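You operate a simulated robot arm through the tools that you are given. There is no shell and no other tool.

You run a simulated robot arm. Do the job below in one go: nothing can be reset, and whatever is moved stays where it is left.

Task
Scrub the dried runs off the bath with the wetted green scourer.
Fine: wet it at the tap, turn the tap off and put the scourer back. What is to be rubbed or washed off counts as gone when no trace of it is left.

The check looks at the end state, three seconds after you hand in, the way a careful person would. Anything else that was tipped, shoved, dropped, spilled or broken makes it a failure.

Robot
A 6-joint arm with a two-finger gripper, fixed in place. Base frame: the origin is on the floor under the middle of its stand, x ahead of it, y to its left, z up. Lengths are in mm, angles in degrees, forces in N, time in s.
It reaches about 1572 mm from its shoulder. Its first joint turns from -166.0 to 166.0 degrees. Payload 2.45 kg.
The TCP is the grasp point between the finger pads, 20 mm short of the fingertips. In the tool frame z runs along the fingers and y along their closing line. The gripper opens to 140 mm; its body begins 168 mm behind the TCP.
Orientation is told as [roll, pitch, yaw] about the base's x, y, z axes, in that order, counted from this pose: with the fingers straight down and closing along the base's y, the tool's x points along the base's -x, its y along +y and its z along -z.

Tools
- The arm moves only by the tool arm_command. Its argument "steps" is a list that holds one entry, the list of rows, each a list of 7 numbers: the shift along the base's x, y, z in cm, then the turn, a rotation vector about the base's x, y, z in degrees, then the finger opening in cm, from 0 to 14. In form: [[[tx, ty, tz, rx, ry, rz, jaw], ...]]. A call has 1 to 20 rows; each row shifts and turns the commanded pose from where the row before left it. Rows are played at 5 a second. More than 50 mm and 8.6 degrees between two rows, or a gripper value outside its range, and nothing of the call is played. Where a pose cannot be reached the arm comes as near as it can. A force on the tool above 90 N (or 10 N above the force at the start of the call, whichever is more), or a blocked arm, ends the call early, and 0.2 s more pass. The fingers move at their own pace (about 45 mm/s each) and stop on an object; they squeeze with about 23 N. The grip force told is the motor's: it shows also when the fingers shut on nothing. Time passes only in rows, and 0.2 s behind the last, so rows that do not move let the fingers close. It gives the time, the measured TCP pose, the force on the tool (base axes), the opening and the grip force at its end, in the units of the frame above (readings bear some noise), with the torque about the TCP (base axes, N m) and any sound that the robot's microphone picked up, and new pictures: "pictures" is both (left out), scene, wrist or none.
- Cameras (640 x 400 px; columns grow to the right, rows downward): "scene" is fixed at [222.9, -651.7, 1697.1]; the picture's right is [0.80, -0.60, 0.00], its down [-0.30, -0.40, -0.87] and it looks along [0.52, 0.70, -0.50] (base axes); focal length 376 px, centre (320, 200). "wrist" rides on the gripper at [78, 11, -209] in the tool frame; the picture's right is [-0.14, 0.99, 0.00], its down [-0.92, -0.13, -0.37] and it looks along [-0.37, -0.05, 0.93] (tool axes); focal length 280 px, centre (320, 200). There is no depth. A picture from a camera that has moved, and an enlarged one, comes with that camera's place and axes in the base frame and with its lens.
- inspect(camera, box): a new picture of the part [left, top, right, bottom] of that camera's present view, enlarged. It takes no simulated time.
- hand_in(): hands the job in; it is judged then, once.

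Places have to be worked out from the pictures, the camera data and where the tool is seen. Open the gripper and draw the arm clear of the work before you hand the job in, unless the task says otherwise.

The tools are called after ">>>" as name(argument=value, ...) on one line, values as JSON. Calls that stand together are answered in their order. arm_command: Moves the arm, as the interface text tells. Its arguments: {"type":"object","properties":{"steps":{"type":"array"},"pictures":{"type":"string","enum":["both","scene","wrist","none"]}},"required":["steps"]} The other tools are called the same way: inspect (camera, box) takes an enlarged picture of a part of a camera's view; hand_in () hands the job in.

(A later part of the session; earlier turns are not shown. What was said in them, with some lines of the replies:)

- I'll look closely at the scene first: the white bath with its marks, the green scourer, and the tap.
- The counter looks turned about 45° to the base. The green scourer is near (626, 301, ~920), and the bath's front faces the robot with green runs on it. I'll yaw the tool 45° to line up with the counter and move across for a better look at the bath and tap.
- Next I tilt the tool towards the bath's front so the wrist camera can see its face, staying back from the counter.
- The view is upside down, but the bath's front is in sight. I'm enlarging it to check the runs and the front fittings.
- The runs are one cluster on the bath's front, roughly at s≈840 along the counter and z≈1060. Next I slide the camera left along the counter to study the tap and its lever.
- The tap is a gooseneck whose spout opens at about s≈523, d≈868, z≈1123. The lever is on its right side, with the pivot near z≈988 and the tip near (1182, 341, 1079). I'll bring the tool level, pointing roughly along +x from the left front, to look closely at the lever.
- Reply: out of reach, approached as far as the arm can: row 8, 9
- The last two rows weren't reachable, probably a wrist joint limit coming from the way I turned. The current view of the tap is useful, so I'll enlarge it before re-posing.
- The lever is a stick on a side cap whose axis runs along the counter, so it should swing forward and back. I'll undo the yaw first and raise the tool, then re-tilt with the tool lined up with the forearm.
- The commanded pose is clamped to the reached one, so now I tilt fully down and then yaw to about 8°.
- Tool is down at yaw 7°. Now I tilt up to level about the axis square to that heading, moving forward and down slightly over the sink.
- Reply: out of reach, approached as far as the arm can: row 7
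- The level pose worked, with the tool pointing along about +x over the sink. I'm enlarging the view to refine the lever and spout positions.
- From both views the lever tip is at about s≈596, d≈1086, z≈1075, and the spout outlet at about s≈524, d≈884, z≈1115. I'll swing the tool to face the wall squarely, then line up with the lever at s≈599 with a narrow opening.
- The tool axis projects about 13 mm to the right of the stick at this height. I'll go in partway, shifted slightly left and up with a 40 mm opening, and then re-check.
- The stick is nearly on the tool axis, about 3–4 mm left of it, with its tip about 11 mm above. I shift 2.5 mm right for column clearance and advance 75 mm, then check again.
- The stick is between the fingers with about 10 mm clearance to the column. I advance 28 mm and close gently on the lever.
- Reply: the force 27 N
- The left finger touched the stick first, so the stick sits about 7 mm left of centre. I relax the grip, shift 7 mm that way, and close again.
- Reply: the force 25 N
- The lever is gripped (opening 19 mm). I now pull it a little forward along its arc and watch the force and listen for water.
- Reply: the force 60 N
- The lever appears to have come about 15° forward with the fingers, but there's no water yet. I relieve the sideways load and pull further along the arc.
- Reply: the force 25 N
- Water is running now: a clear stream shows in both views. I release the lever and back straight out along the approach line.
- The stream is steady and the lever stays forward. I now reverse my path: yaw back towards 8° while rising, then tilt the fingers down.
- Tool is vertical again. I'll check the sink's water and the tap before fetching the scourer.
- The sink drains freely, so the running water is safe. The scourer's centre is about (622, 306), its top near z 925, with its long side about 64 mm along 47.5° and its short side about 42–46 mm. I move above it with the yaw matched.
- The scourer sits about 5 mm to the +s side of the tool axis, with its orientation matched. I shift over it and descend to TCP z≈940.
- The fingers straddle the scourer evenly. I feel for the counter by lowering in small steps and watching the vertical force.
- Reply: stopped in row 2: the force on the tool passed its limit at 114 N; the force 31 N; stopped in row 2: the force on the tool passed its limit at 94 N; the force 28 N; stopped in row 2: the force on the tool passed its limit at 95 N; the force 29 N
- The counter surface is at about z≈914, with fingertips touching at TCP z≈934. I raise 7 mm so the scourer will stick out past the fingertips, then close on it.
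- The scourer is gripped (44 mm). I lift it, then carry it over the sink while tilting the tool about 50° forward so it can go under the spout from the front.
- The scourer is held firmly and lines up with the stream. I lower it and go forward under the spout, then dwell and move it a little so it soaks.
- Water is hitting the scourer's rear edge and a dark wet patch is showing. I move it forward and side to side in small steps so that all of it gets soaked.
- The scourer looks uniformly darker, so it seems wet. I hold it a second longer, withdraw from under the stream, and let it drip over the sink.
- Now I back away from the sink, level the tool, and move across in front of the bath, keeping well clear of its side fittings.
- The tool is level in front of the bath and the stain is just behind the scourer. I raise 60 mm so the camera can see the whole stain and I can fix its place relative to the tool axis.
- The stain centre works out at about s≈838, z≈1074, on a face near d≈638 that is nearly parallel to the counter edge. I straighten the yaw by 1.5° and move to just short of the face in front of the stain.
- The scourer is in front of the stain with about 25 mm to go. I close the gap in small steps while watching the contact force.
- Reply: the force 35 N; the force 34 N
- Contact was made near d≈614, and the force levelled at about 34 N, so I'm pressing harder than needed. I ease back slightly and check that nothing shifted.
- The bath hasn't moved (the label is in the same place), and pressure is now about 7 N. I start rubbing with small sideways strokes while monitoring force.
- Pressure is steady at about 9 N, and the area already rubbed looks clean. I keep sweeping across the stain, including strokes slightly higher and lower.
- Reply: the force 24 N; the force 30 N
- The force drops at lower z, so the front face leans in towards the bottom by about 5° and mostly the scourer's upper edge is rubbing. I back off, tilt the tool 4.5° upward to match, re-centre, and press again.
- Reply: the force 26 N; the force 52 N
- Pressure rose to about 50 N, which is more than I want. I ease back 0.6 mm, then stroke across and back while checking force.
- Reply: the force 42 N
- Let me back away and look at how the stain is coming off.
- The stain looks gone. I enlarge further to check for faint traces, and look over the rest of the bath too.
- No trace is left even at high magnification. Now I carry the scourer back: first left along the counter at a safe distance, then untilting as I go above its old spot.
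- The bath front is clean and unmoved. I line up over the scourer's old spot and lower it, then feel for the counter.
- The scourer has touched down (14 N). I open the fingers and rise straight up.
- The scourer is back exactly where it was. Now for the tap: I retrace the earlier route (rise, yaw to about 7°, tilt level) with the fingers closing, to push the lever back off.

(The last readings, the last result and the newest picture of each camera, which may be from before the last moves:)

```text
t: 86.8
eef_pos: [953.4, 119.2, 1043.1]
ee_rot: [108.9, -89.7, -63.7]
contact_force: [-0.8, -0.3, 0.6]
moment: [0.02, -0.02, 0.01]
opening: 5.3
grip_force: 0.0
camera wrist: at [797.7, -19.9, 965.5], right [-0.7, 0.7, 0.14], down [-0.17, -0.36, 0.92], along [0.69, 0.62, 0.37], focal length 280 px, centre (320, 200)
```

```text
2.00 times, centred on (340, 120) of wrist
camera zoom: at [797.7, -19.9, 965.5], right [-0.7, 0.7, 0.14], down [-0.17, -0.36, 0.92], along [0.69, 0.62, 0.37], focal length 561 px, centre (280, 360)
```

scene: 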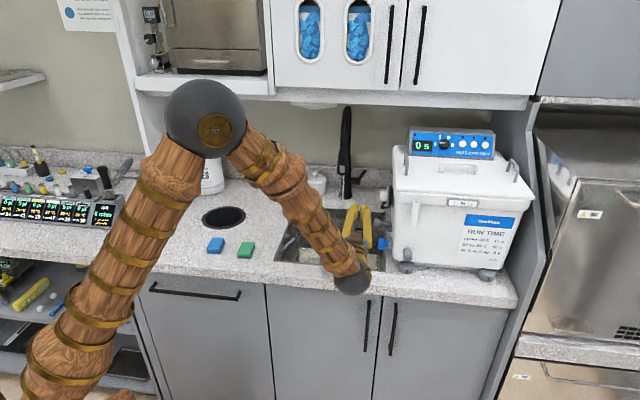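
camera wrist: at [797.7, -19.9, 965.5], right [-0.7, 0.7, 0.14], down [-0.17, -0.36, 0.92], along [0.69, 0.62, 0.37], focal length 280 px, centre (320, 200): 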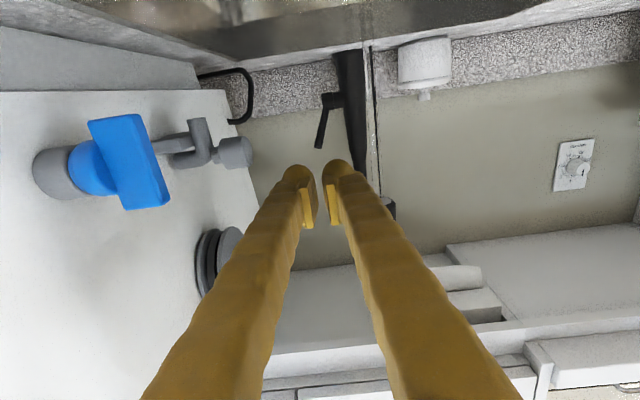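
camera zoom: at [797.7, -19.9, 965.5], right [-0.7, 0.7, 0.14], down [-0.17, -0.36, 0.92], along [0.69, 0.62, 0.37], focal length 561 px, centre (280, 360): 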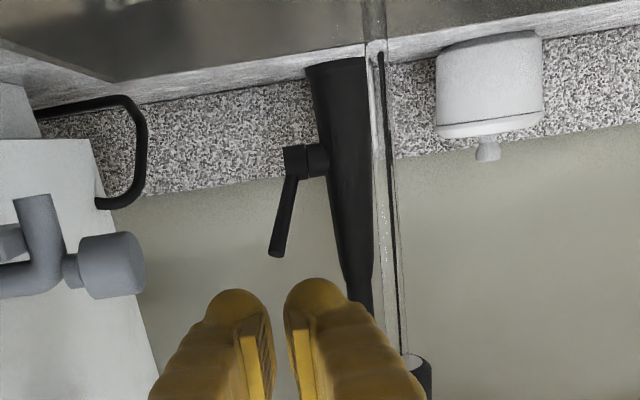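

The lever sits straight ahead of the closed fingers (the tip is about 16 mm above the tool axis and 2 mm to the side). I advance to just short of it.

>>> arm_command(steps=[[[2.85, 2.85, 0, 0, 0, 0, 0.5], [2.85, 2.85, 0, 0, 0, 0, 0.5], [2.85, 2.85, 0, 0, 0, 0, 0.5], [2.85, 2.85, 0, 0, 0, 0, 0.5], [2.85, 2.85, 0, 0, 0, 0, 0.5], [2.5, 2.5, 0, 0, 0, 0, 0.5], [0, 0, 0, 0, 0, 0, 0.5]]], pictures="both")

>>> inspect(camera="wrist", box=[240, 50, 440, 250])

```text
t: 88.4
eef_pos: [1120.7, 288.7, 1046.5]
ee_rot: [110.2, -89.7, -65.2]
contact_force: [-0.5, -0.2, 0.2]
moment: [0.0, 0.02, -0.01]
opening: 5.0
grip_force: 0.1
camera wrist: at [964.5, 149.0, 968.2], right [-0.7, 0.7, 0.14], down [-0.17, -0.36, 0.92], along [0.69, 0.62, 0.37], focal length 280 px, centre (320, 200)
```

scene: 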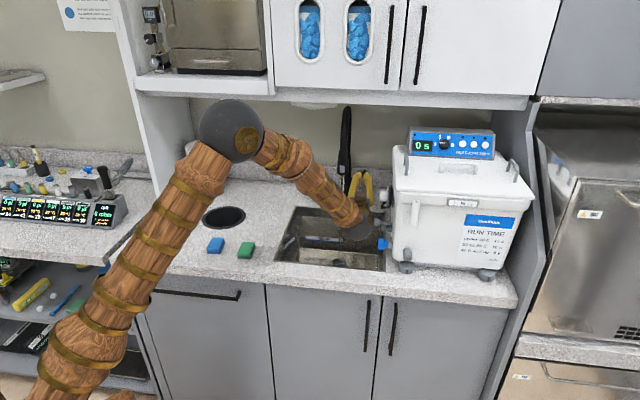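
wrist: 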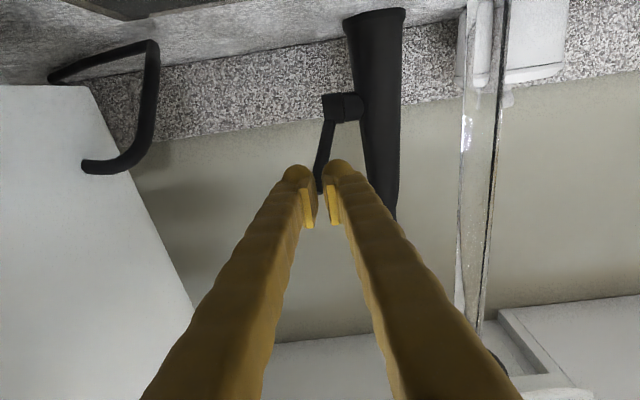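

```text
2.00 times, centred on (340, 150) of wrist
camera zoom: at [964.5, 149.0, 968.2], right [-0.7, 0.7, 0.14], down [-0.17, -0.36, 0.92], along [0.69, 0.62, 0.37], focal length 561 px, centre (280, 300)
```

zoom: 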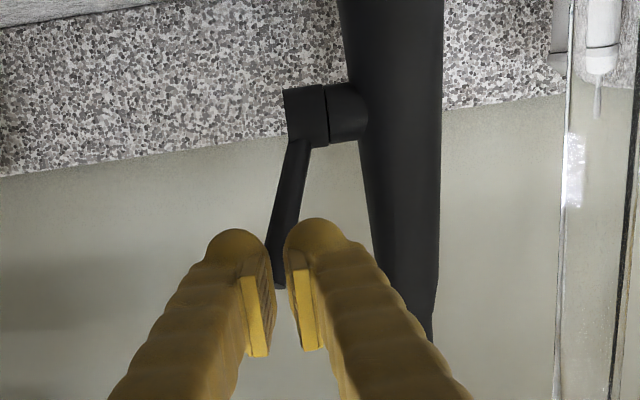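

The stick is right in front of the fingertips. I push forward in small steps, watching force and the stream.

>>> arm_command(steps=[[[0.45, 0.45, 0, 0, 0, 0, 0.5], [0.45, 0.45, 0, 0, 0, 0, 0.5], [0.45, 0.45, 0, 0, 0, 0, 0.5], [0.45, 0.45, 0, 0, 0, 0, 0.5], [0, 0, 0, 0, 0, 0, 0.5]]], pictures="wrist")

>>> arm_command(steps=[[[0.4, 0.4, 0, 0, 0, 0, 0.5], [0.4, 0.4, 0, 0, 0, 0, 0.5], [0.4, 0.4, 0, 0, 0, 0, 0.5], [0, 0, 0, 0, 0, 0, 0.5]]], pictures="wrist")

```text
t: 89.6
eef_pos: [1140.7, 307.2, 1044.6]
ee_rot: [112.4, -89.7, -67.5]
contact_force: [0.0, -0.8, 0.0]
moment: [0.02, 0.02, 0.03]
opening: 5.0
grip_force: 0.0
camera wrist: at [983.7, 167.1, 965.2], right [-0.7, 0.7, 0.14], down [-0.17, -0.36, 0.92], along [0.69, 0.62, 0.37], focal length 280 px, centre (320, 200)
```

wrist: 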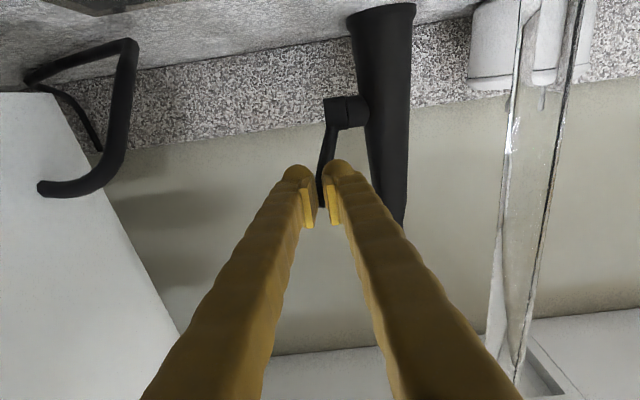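

```text
t: 90.6
eef_pos: [1151.5, 320.7, 1043.9]
ee_rot: [110.7, -89.8, -65.6]
contact_force: [0.3, -0.2, 0.0]
moment: [-0.02, 0.02, -0.03]
opening: 4.9
grip_force: 0.1
camera wrist: at [995.6, 179.9, 965.4], right [-0.7, 0.7, 0.14], down [-0.17, -0.36, 0.92], along [0.69, 0.62, 0.37], focal length 280 px, centre (320, 200)
```

wrist: 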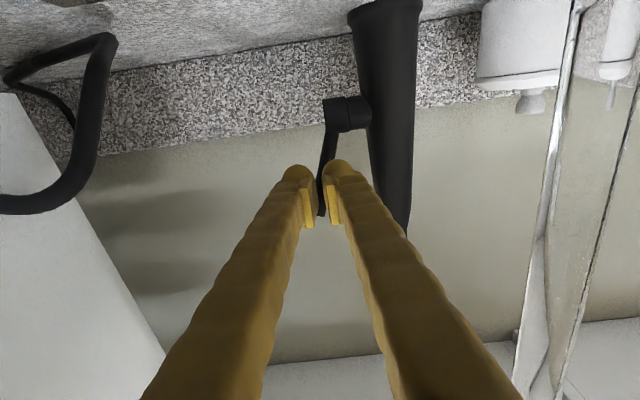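

>>> arm_command(steps=[[[0.3, 0.3, 0, 0, 0, 0, 0], [0.3, 0.3, 0, 0, 0, 0, 0], [0, 0, 0, 0, 0, 0, 0]]], pictures="wrist")

>>> inspect(camera="wrist", box=[260, 80, 400, 240])

>>> inspect(camera="scene", box=[320, 130, 400, 280])

```text
t: 91.4
eef_pos: [1157.8, 327.1, 1044.6]
ee_rot: [107.3, -89.6, -62.2]
contact_force: [0.0, 0.0, 0.2]
moment: [0.02, -0.01, 0.02]
opening: 0.3
grip_force: 23.3
camera wrist: at [1001.7, 185.2, 965.3], right [-0.7, 0.7, 0.14], down [-0.17, -0.36, 0.92], along [0.69, 0.62, 0.37], focal length 280 px, centre (320, 200)
```

wrist: 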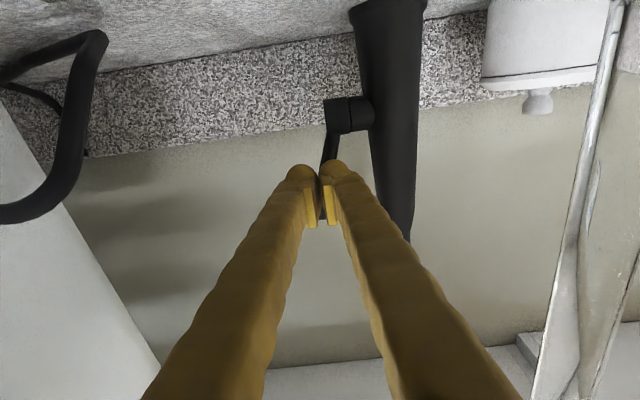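

```text
2.50 times, centred on (330, 160) of wrist
camera zoom: at [1001.7, 185.2, 965.3], right [-0.7, 0.7, 0.14], down [-0.17, -0.36, 0.92], along [0.69, 0.62, 0.37], focal length 701 px, centre (295, 300)
```

zoom: 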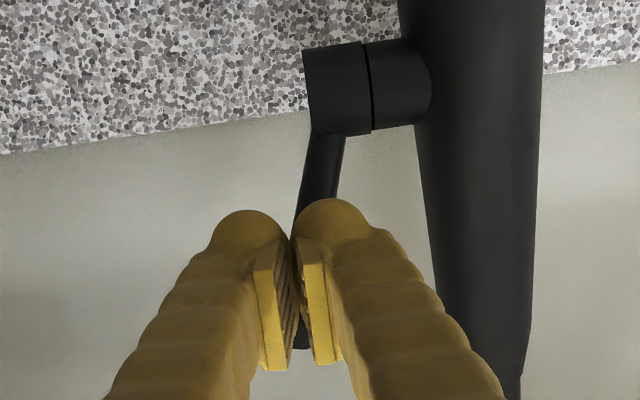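

```text
2.67 times, centred on (360, 205) of scene
camera zoom: at [222.9, -651.7, 1697.1], right [0.8, -0.6, 0.0], down [-0.3, -0.4, -0.87], along [0.52, 0.7, -0.5], focal length 1003 px, centre (213, 187)
```

zoom: 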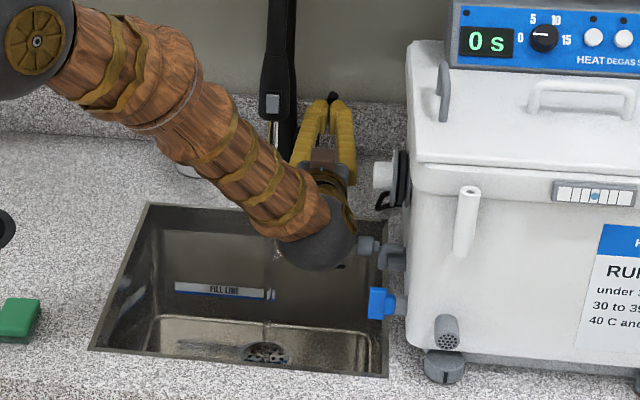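

The fingers are fully closed and the stick is just beyond their tips. I continue pushing in small steps.

>>> arm_command(steps=[[[0.35, 0.35, 0, 0, 0, 0, 0], [0.35, 0.35, 0, 0, 0, 0, 0], [0, 0, 0, 0, 0, 0, 0]]], pictures="wrist")

>>> arm_command(steps=[[[0.35, 0.35, 0, 0, 0, 0, 0], [0.35, 0.35, 0, 0, 0, 0, 0], [0, 0, 0, 0, 0, 0, 0]]], pictures="wrist")

```text
t: 92.2
eef_pos: [1166.0, 331.1, 1044.4]
ee_rot: [109.9, -89.7, -64.8]
contact_force: [-0.1, -0.1, 1.1]
moment: [-0.03, -0.02, -0.01]
opening: 0.3
grip_force: 22.8
camera wrist: at [1009.3, 191.4, 966.1], right [-0.7, 0.7, 0.14], down [-0.17, -0.36, 0.92], along [0.69, 0.62, 0.37], focal length 280 px, centre (320, 200)
```

wrist: 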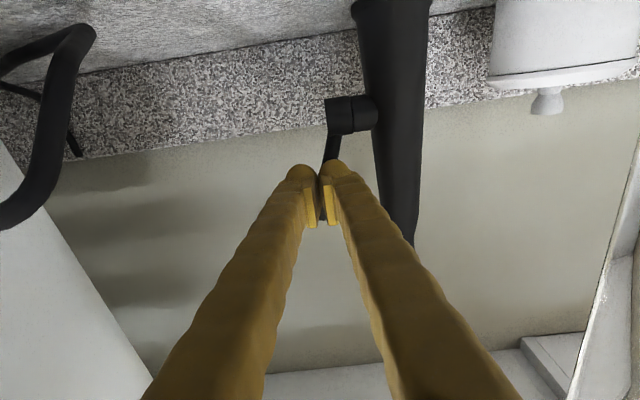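

```text
t: 93.1
eef_pos: [1170.6, 336.9, 1045.0]
ee_rot: [92.6, -89.6, -47.6]
contact_force: [-47.3, -24.2, 8.1]
moment: [-0.23, 0.37, 0.81]
opening: 0.0
grip_force: 22.6
stopped in row 3: the force on the tool passed its limit at 93 N (the readings are from after the stop); the commanded pose is now the measured one
camera wrist: at [1013.7, 196.5, 966.3], right [-0.7, 0.7, 0.14], down [-0.17, -0.35, 0.92], along [0.69, 0.62, 0.36], focal length 280 px, centre (320, 200)
```

wrist: 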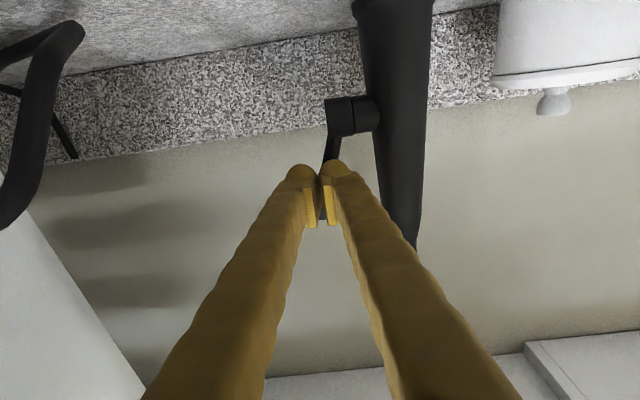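

The push met firm resistance at d≈1066. I check whether the stream has stopped and where the lever is now.

>>> inspect(camera="scene", box=[320, 130, 400, 280])

>>> inspect(camera="wrist", box=[260, 80, 400, 240])

```text
2.67 times, centred on (360, 205) of scene
camera zoom: at [222.9, -651.7, 1697.1], right [0.8, -0.6, 0.0], down [-0.3, -0.4, -0.87], along [0.52, 0.7, -0.5], focal length 1003 px, centre (213, 187)
```

zoom: 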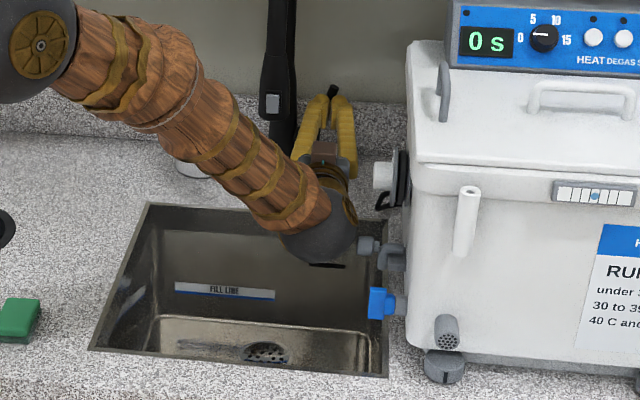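

```text
2.50 times, centred on (330, 160) of wrist
camera zoom: at [1013.7, 196.5, 966.3], right [-0.7, 0.7, 0.14], down [-0.17, -0.35, 0.92], along [0.69, 0.62, 0.36], focal length 701 px, centre (295, 300)
```

zoom: 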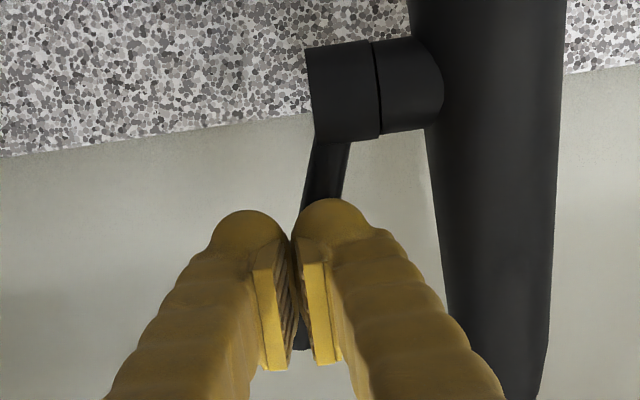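

The stream is gone and the lever is against its stop. I back straight out and verify.

>>> arm_command(steps=[[[-0.5, -0.5, 0, 0, 0, 0, 0], [-1.5, -1.5, 0, 0, 0, 0, 0], [-2.5, -2.5, 0, 0, 0, 0, 0], [-3.0, -3.0, 0, 0, 0, 0, 0.5], [-3.0, -3.0, 0, 0, 0, 0, 1], [-3.0, -3.0, 0, 0, 0, 0, 2], [-3.0, -3.0, 0, 0, 0, 0, 2], [-3.0, -3.0, 0, 0, 0, 0, 2], [0, 0, 0, 0, 0, 0, 2]]], pictures="both")

>>> inspect(camera="scene", box=[310, 95, 410, 280])

>>> inspect(camera="wrist", box=[240, 0, 440, 200])

```text
t: 95.1
eef_pos: [977.0, 141.2, 1044.0]
ee_rot: [91.8, -89.8, -46.8]
contact_force: [0.5, -0.5, -0.1]
moment: [0.0, 0.04, 0.02]
opening: 20.2
grip_force: 0.1
camera wrist: at [820.4, 1.0, 965.8], right [-0.7, 0.7, 0.14], down [-0.17, -0.35, 0.92], along [0.69, 0.62, 0.36], focal length 280 px, centre (320, 200)
```

scene: 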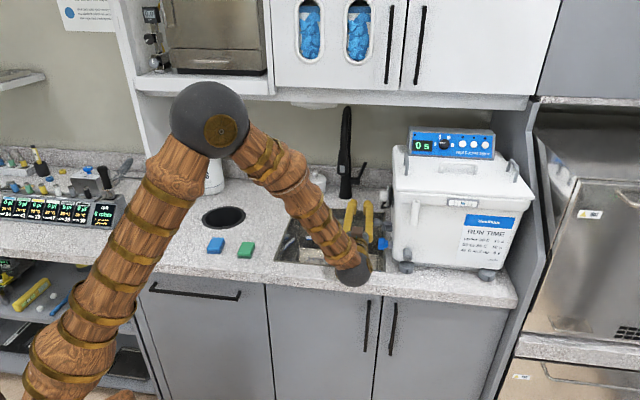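
wrist: 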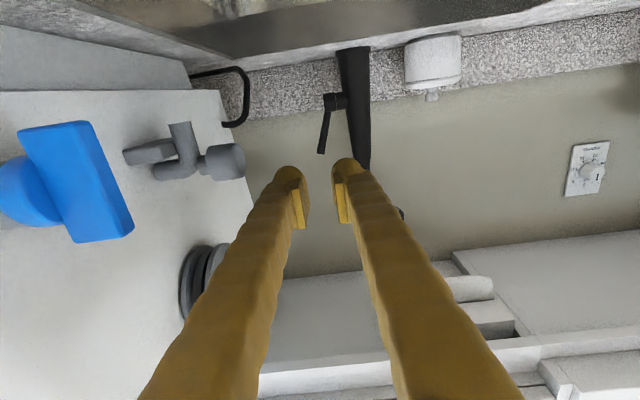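

```text
2.16 times, centred on (360, 188) of scene
camera zoom: at [222.9, -651.7, 1697.1], right [0.8, -0.6, 0.0], down [-0.3, -0.4, -0.87], along [0.52, 0.7, -0.5], focal length 813 px, centre (234, 227)
```

zoom: 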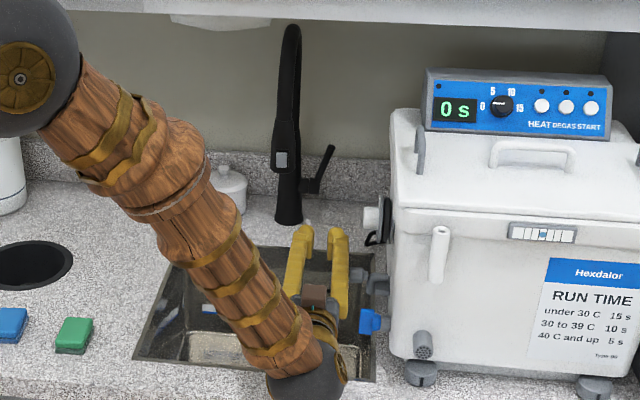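

```text
2.00 times, centred on (340, 100) of wrist
camera zoom: at [820.4, 1.0, 965.8], right [-0.7, 0.7, 0.14], down [-0.17, -0.35, 0.92], along [0.69, 0.62, 0.36], focal length 561 px, centre (280, 400)
```

zoom: 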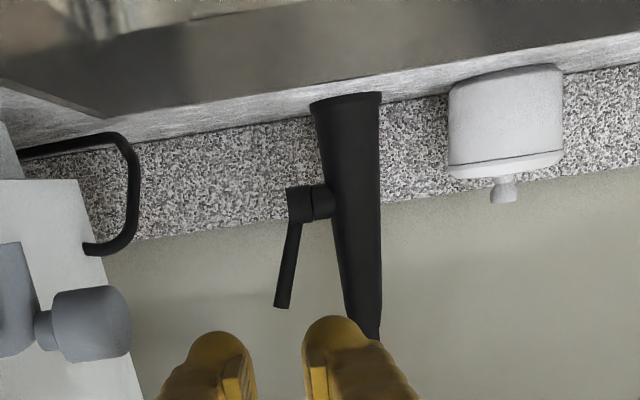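

>>> inspect(camera="scene", box=[300, 95, 400, 210])

>>> inspect(camera="scene", box=[330, 150, 380, 220])

```text
3.48 times, centred on (350, 152) of scene
camera zoom: at [222.9, -651.7, 1697.1], right [0.8, -0.6, 0.0], down [-0.3, -0.4, -0.87], along [0.52, 0.7, -0.5], focal length 1308 px, centre (216, 365)
```

zoom: 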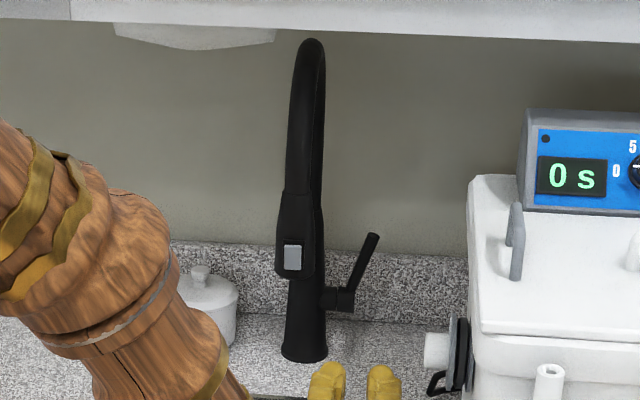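

```text
5.71 times, centred on (355, 185) of scene
camera zoom: at [222.9, -651.7, 1697.1], right [0.8, -0.6, 0.0], down [-0.3, -0.4, -0.87], along [0.52, 0.7, -0.5], focal length 2149 px, centre (120, 286)
```

zoom: 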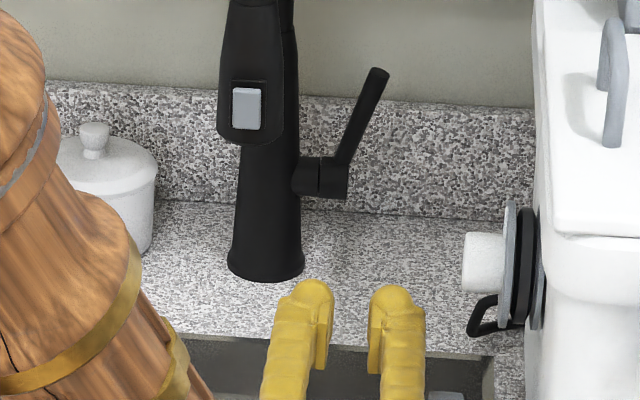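

The lever is back exactly where it started and the tap is off. Now I draw the arm clear the same way I came, to about the starting pose with the gripper open.

>>> arm_command(steps=[[[-1.6, -0.3, 1.9, 0, 0, -7.44, 3], [-1.6, -0.3, 1.9, 0, 0, -7.44, 4], [-1.6, -0.3, 1.9, 0, 0, -7.44, 5], [-1.6, -0.3, 1.9, 0, 0, -7.44, 6], [-1.6, -0.3, 1.9, 0, 0, -7.44, 6], [-1.25, -0.19, 1.1, -1.02, 8.11, 0, 6], [-1.25, -0.19, 1.1, -1.02, 8.11, 0, 6], [-1.25, -0.19, 1.1, -1.02, 8.11, 0, 6], [-1.25, -0.19, 1.1, -1.02, 8.11, 0, 6], [-1.25, -0.19, 1.1, -1.02, 8.11, 0, 6], [-1.25, -0.19, 1.1, -1.02, 8.11, 0, 6], [-1.25, -0.19, 1.1, -1.02, 8.11, 0, 6], [-1.25, -0.19, 1.1, -1.02, 8.11, 0, 6], [-1.25, -0.19, 1.1, -1.02, 8.11, 0, 8], [-1.25, -0.19, 1.1, -1.02, 8.11, 0, 10], [-1.25, -0.19, 1.1, -1.02, 8.11, 0, 12]]], pictures="both")

```text
t: 98.5
eef_pos: [756.4, 107.4, 1260.1]
ee_rot: [0.6, 0.0, 6.9]
contact_force: [0.4, 0.3, -0.1]
moment: [-0.01, -0.05, 0.02]
opening: 120.1
grip_force: 0.1
camera wrist: at [676.8, 106.6, 1470.1], right [0.02, 1.0, 0.01], down [0.93, -0.02, 0.37], along [0.37, 0.0, -0.93], focal length 280 px, centre (320, 200)
```

scene: 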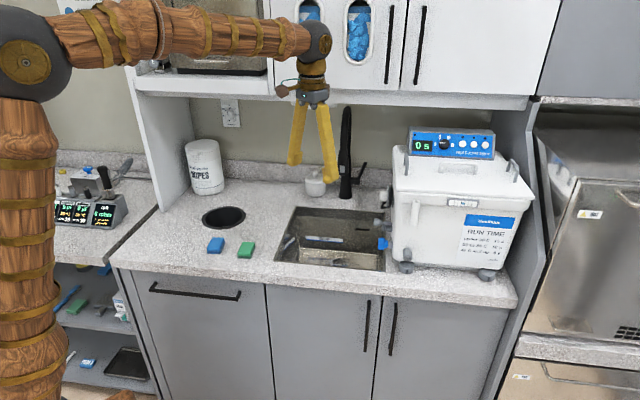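
wrist: 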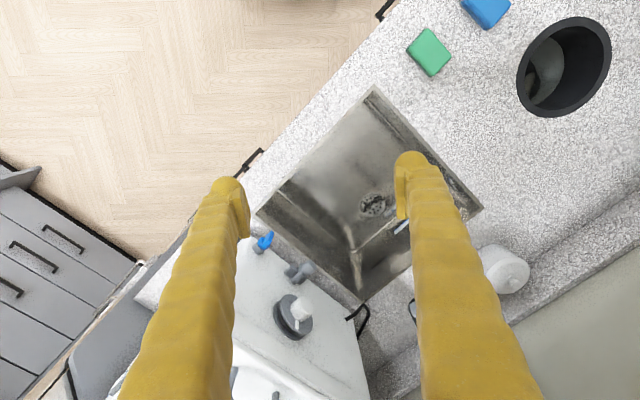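

I move back to the starting pose with the gripper fully open and do a final check of the bath, sink and scourer.

>>> arm_command(steps=[[[-2.0, 1.05, 2.4, 0, 0, -1.7, 14], [-2.0, 1.05, 2.4, 0, 0, -1.7, 14], [-2.0, 1.05, 2.4, 0, 0, -1.7, 14], [-2.0, 1.05, 2.4, 0, 0, -1.7, 14], [0, 0, 0, 0, 0, 0, 14]]], pictures="both")

>>> inspect(camera="scene", box=[380, 120, 540, 290])

>>> inspect(camera="scene", box=[190, 150, 400, 280])

>>> inspect(camera="scene", box=[415, 205, 475, 255])

```text
t: 99.7
eef_pos: [676.8, 148.1, 1354.8]
ee_rot: [0.7, -0.1, 0.0]
contact_force: [-0.2, -0.2, 0.2]
moment: [-0.04, 0.0, 0.0]
opening: 140.2
grip_force: 0.1
camera wrist: at [597.8, 156.5, 1564.8], right [0.14, 0.99, 0.01], down [0.92, -0.13, 0.37], along [0.37, -0.04, -0.93], focal length 280 px, centre (320, 200)
```

scene: 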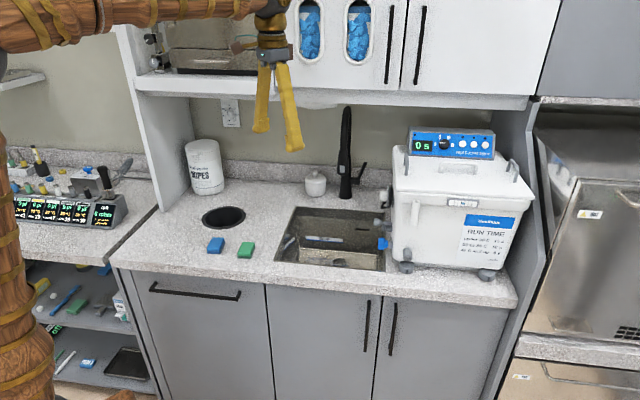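
wrist: 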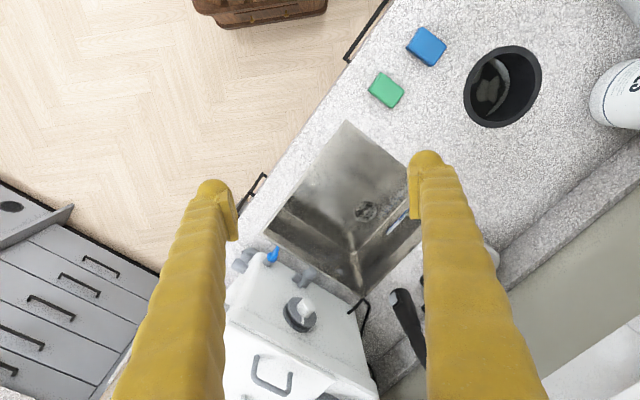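

```text
2.35 times, centred on (460, 205) of scene
camera zoom: at [222.9, -651.7, 1697.1], right [0.8, -0.6, 0.0], down [-0.3, -0.4, -0.87], along [0.52, 0.7, -0.5], focal length 885 px, centre (-9, 188)
```

zoom: 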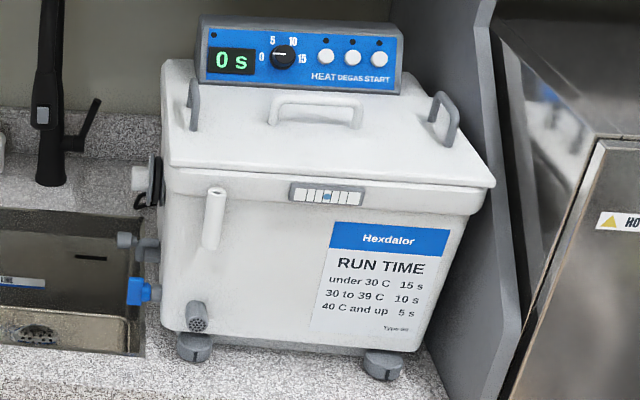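

```text
3.05 times, centred on (295, 215) of scene
camera zoom: at [222.9, -651.7, 1697.1], right [0.8, -0.6, 0.0], down [-0.3, -0.4, -0.87], along [0.52, 0.7, -0.5], focal length 1146 px, centre (396, 154)
```

zoom: 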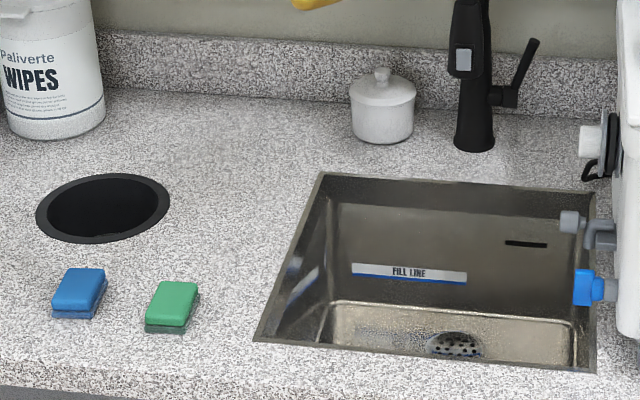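

```text
8.00 times, centred on (445, 230) of scene
camera zoom: at [222.9, -651.7, 1697.1], right [0.8, -0.6, 0.0], down [-0.3, -0.4, -0.87], along [0.52, 0.7, -0.5], focal length 3009 px, centre (-680, -40)
```

zoom: 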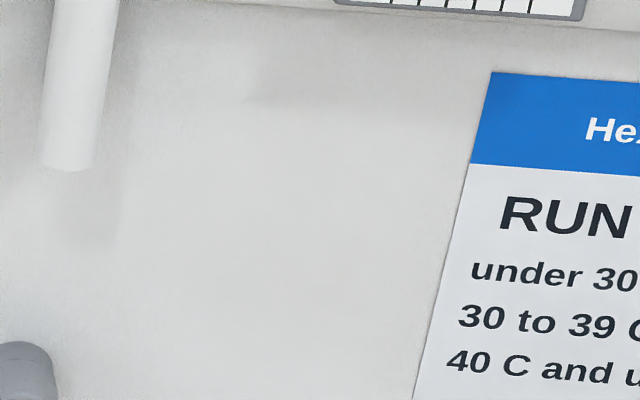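

The bath's front is clean with no trace left, and the bath hasn't moved. The tap is off with its lever where it started, the scourer is back in its place, and the arm is clear with the gripper open. I hand in now.

>>> hand_in()

```text
The job is handed in.
```

The dried runs are scrubbed off the front of the bath with the wetted green scourer, and no trace of them shows even in the most enlarged views.

- **Scourer:** it was soaked under the tap, used on the bath and put back on its original spot on the counter.
- **Tap:** it is off, with no stream and the lever where it started.
- **Everything else:** the bath has not moved, and I saw nothing tipped, spilled or displaced. The sink drained freely while the tap ran.
- **Not seen:** I could not see the bath's right side or back. The only runs I found were on the front.

The arm is back at its starting pose with the gripper open, and the job is handed in.
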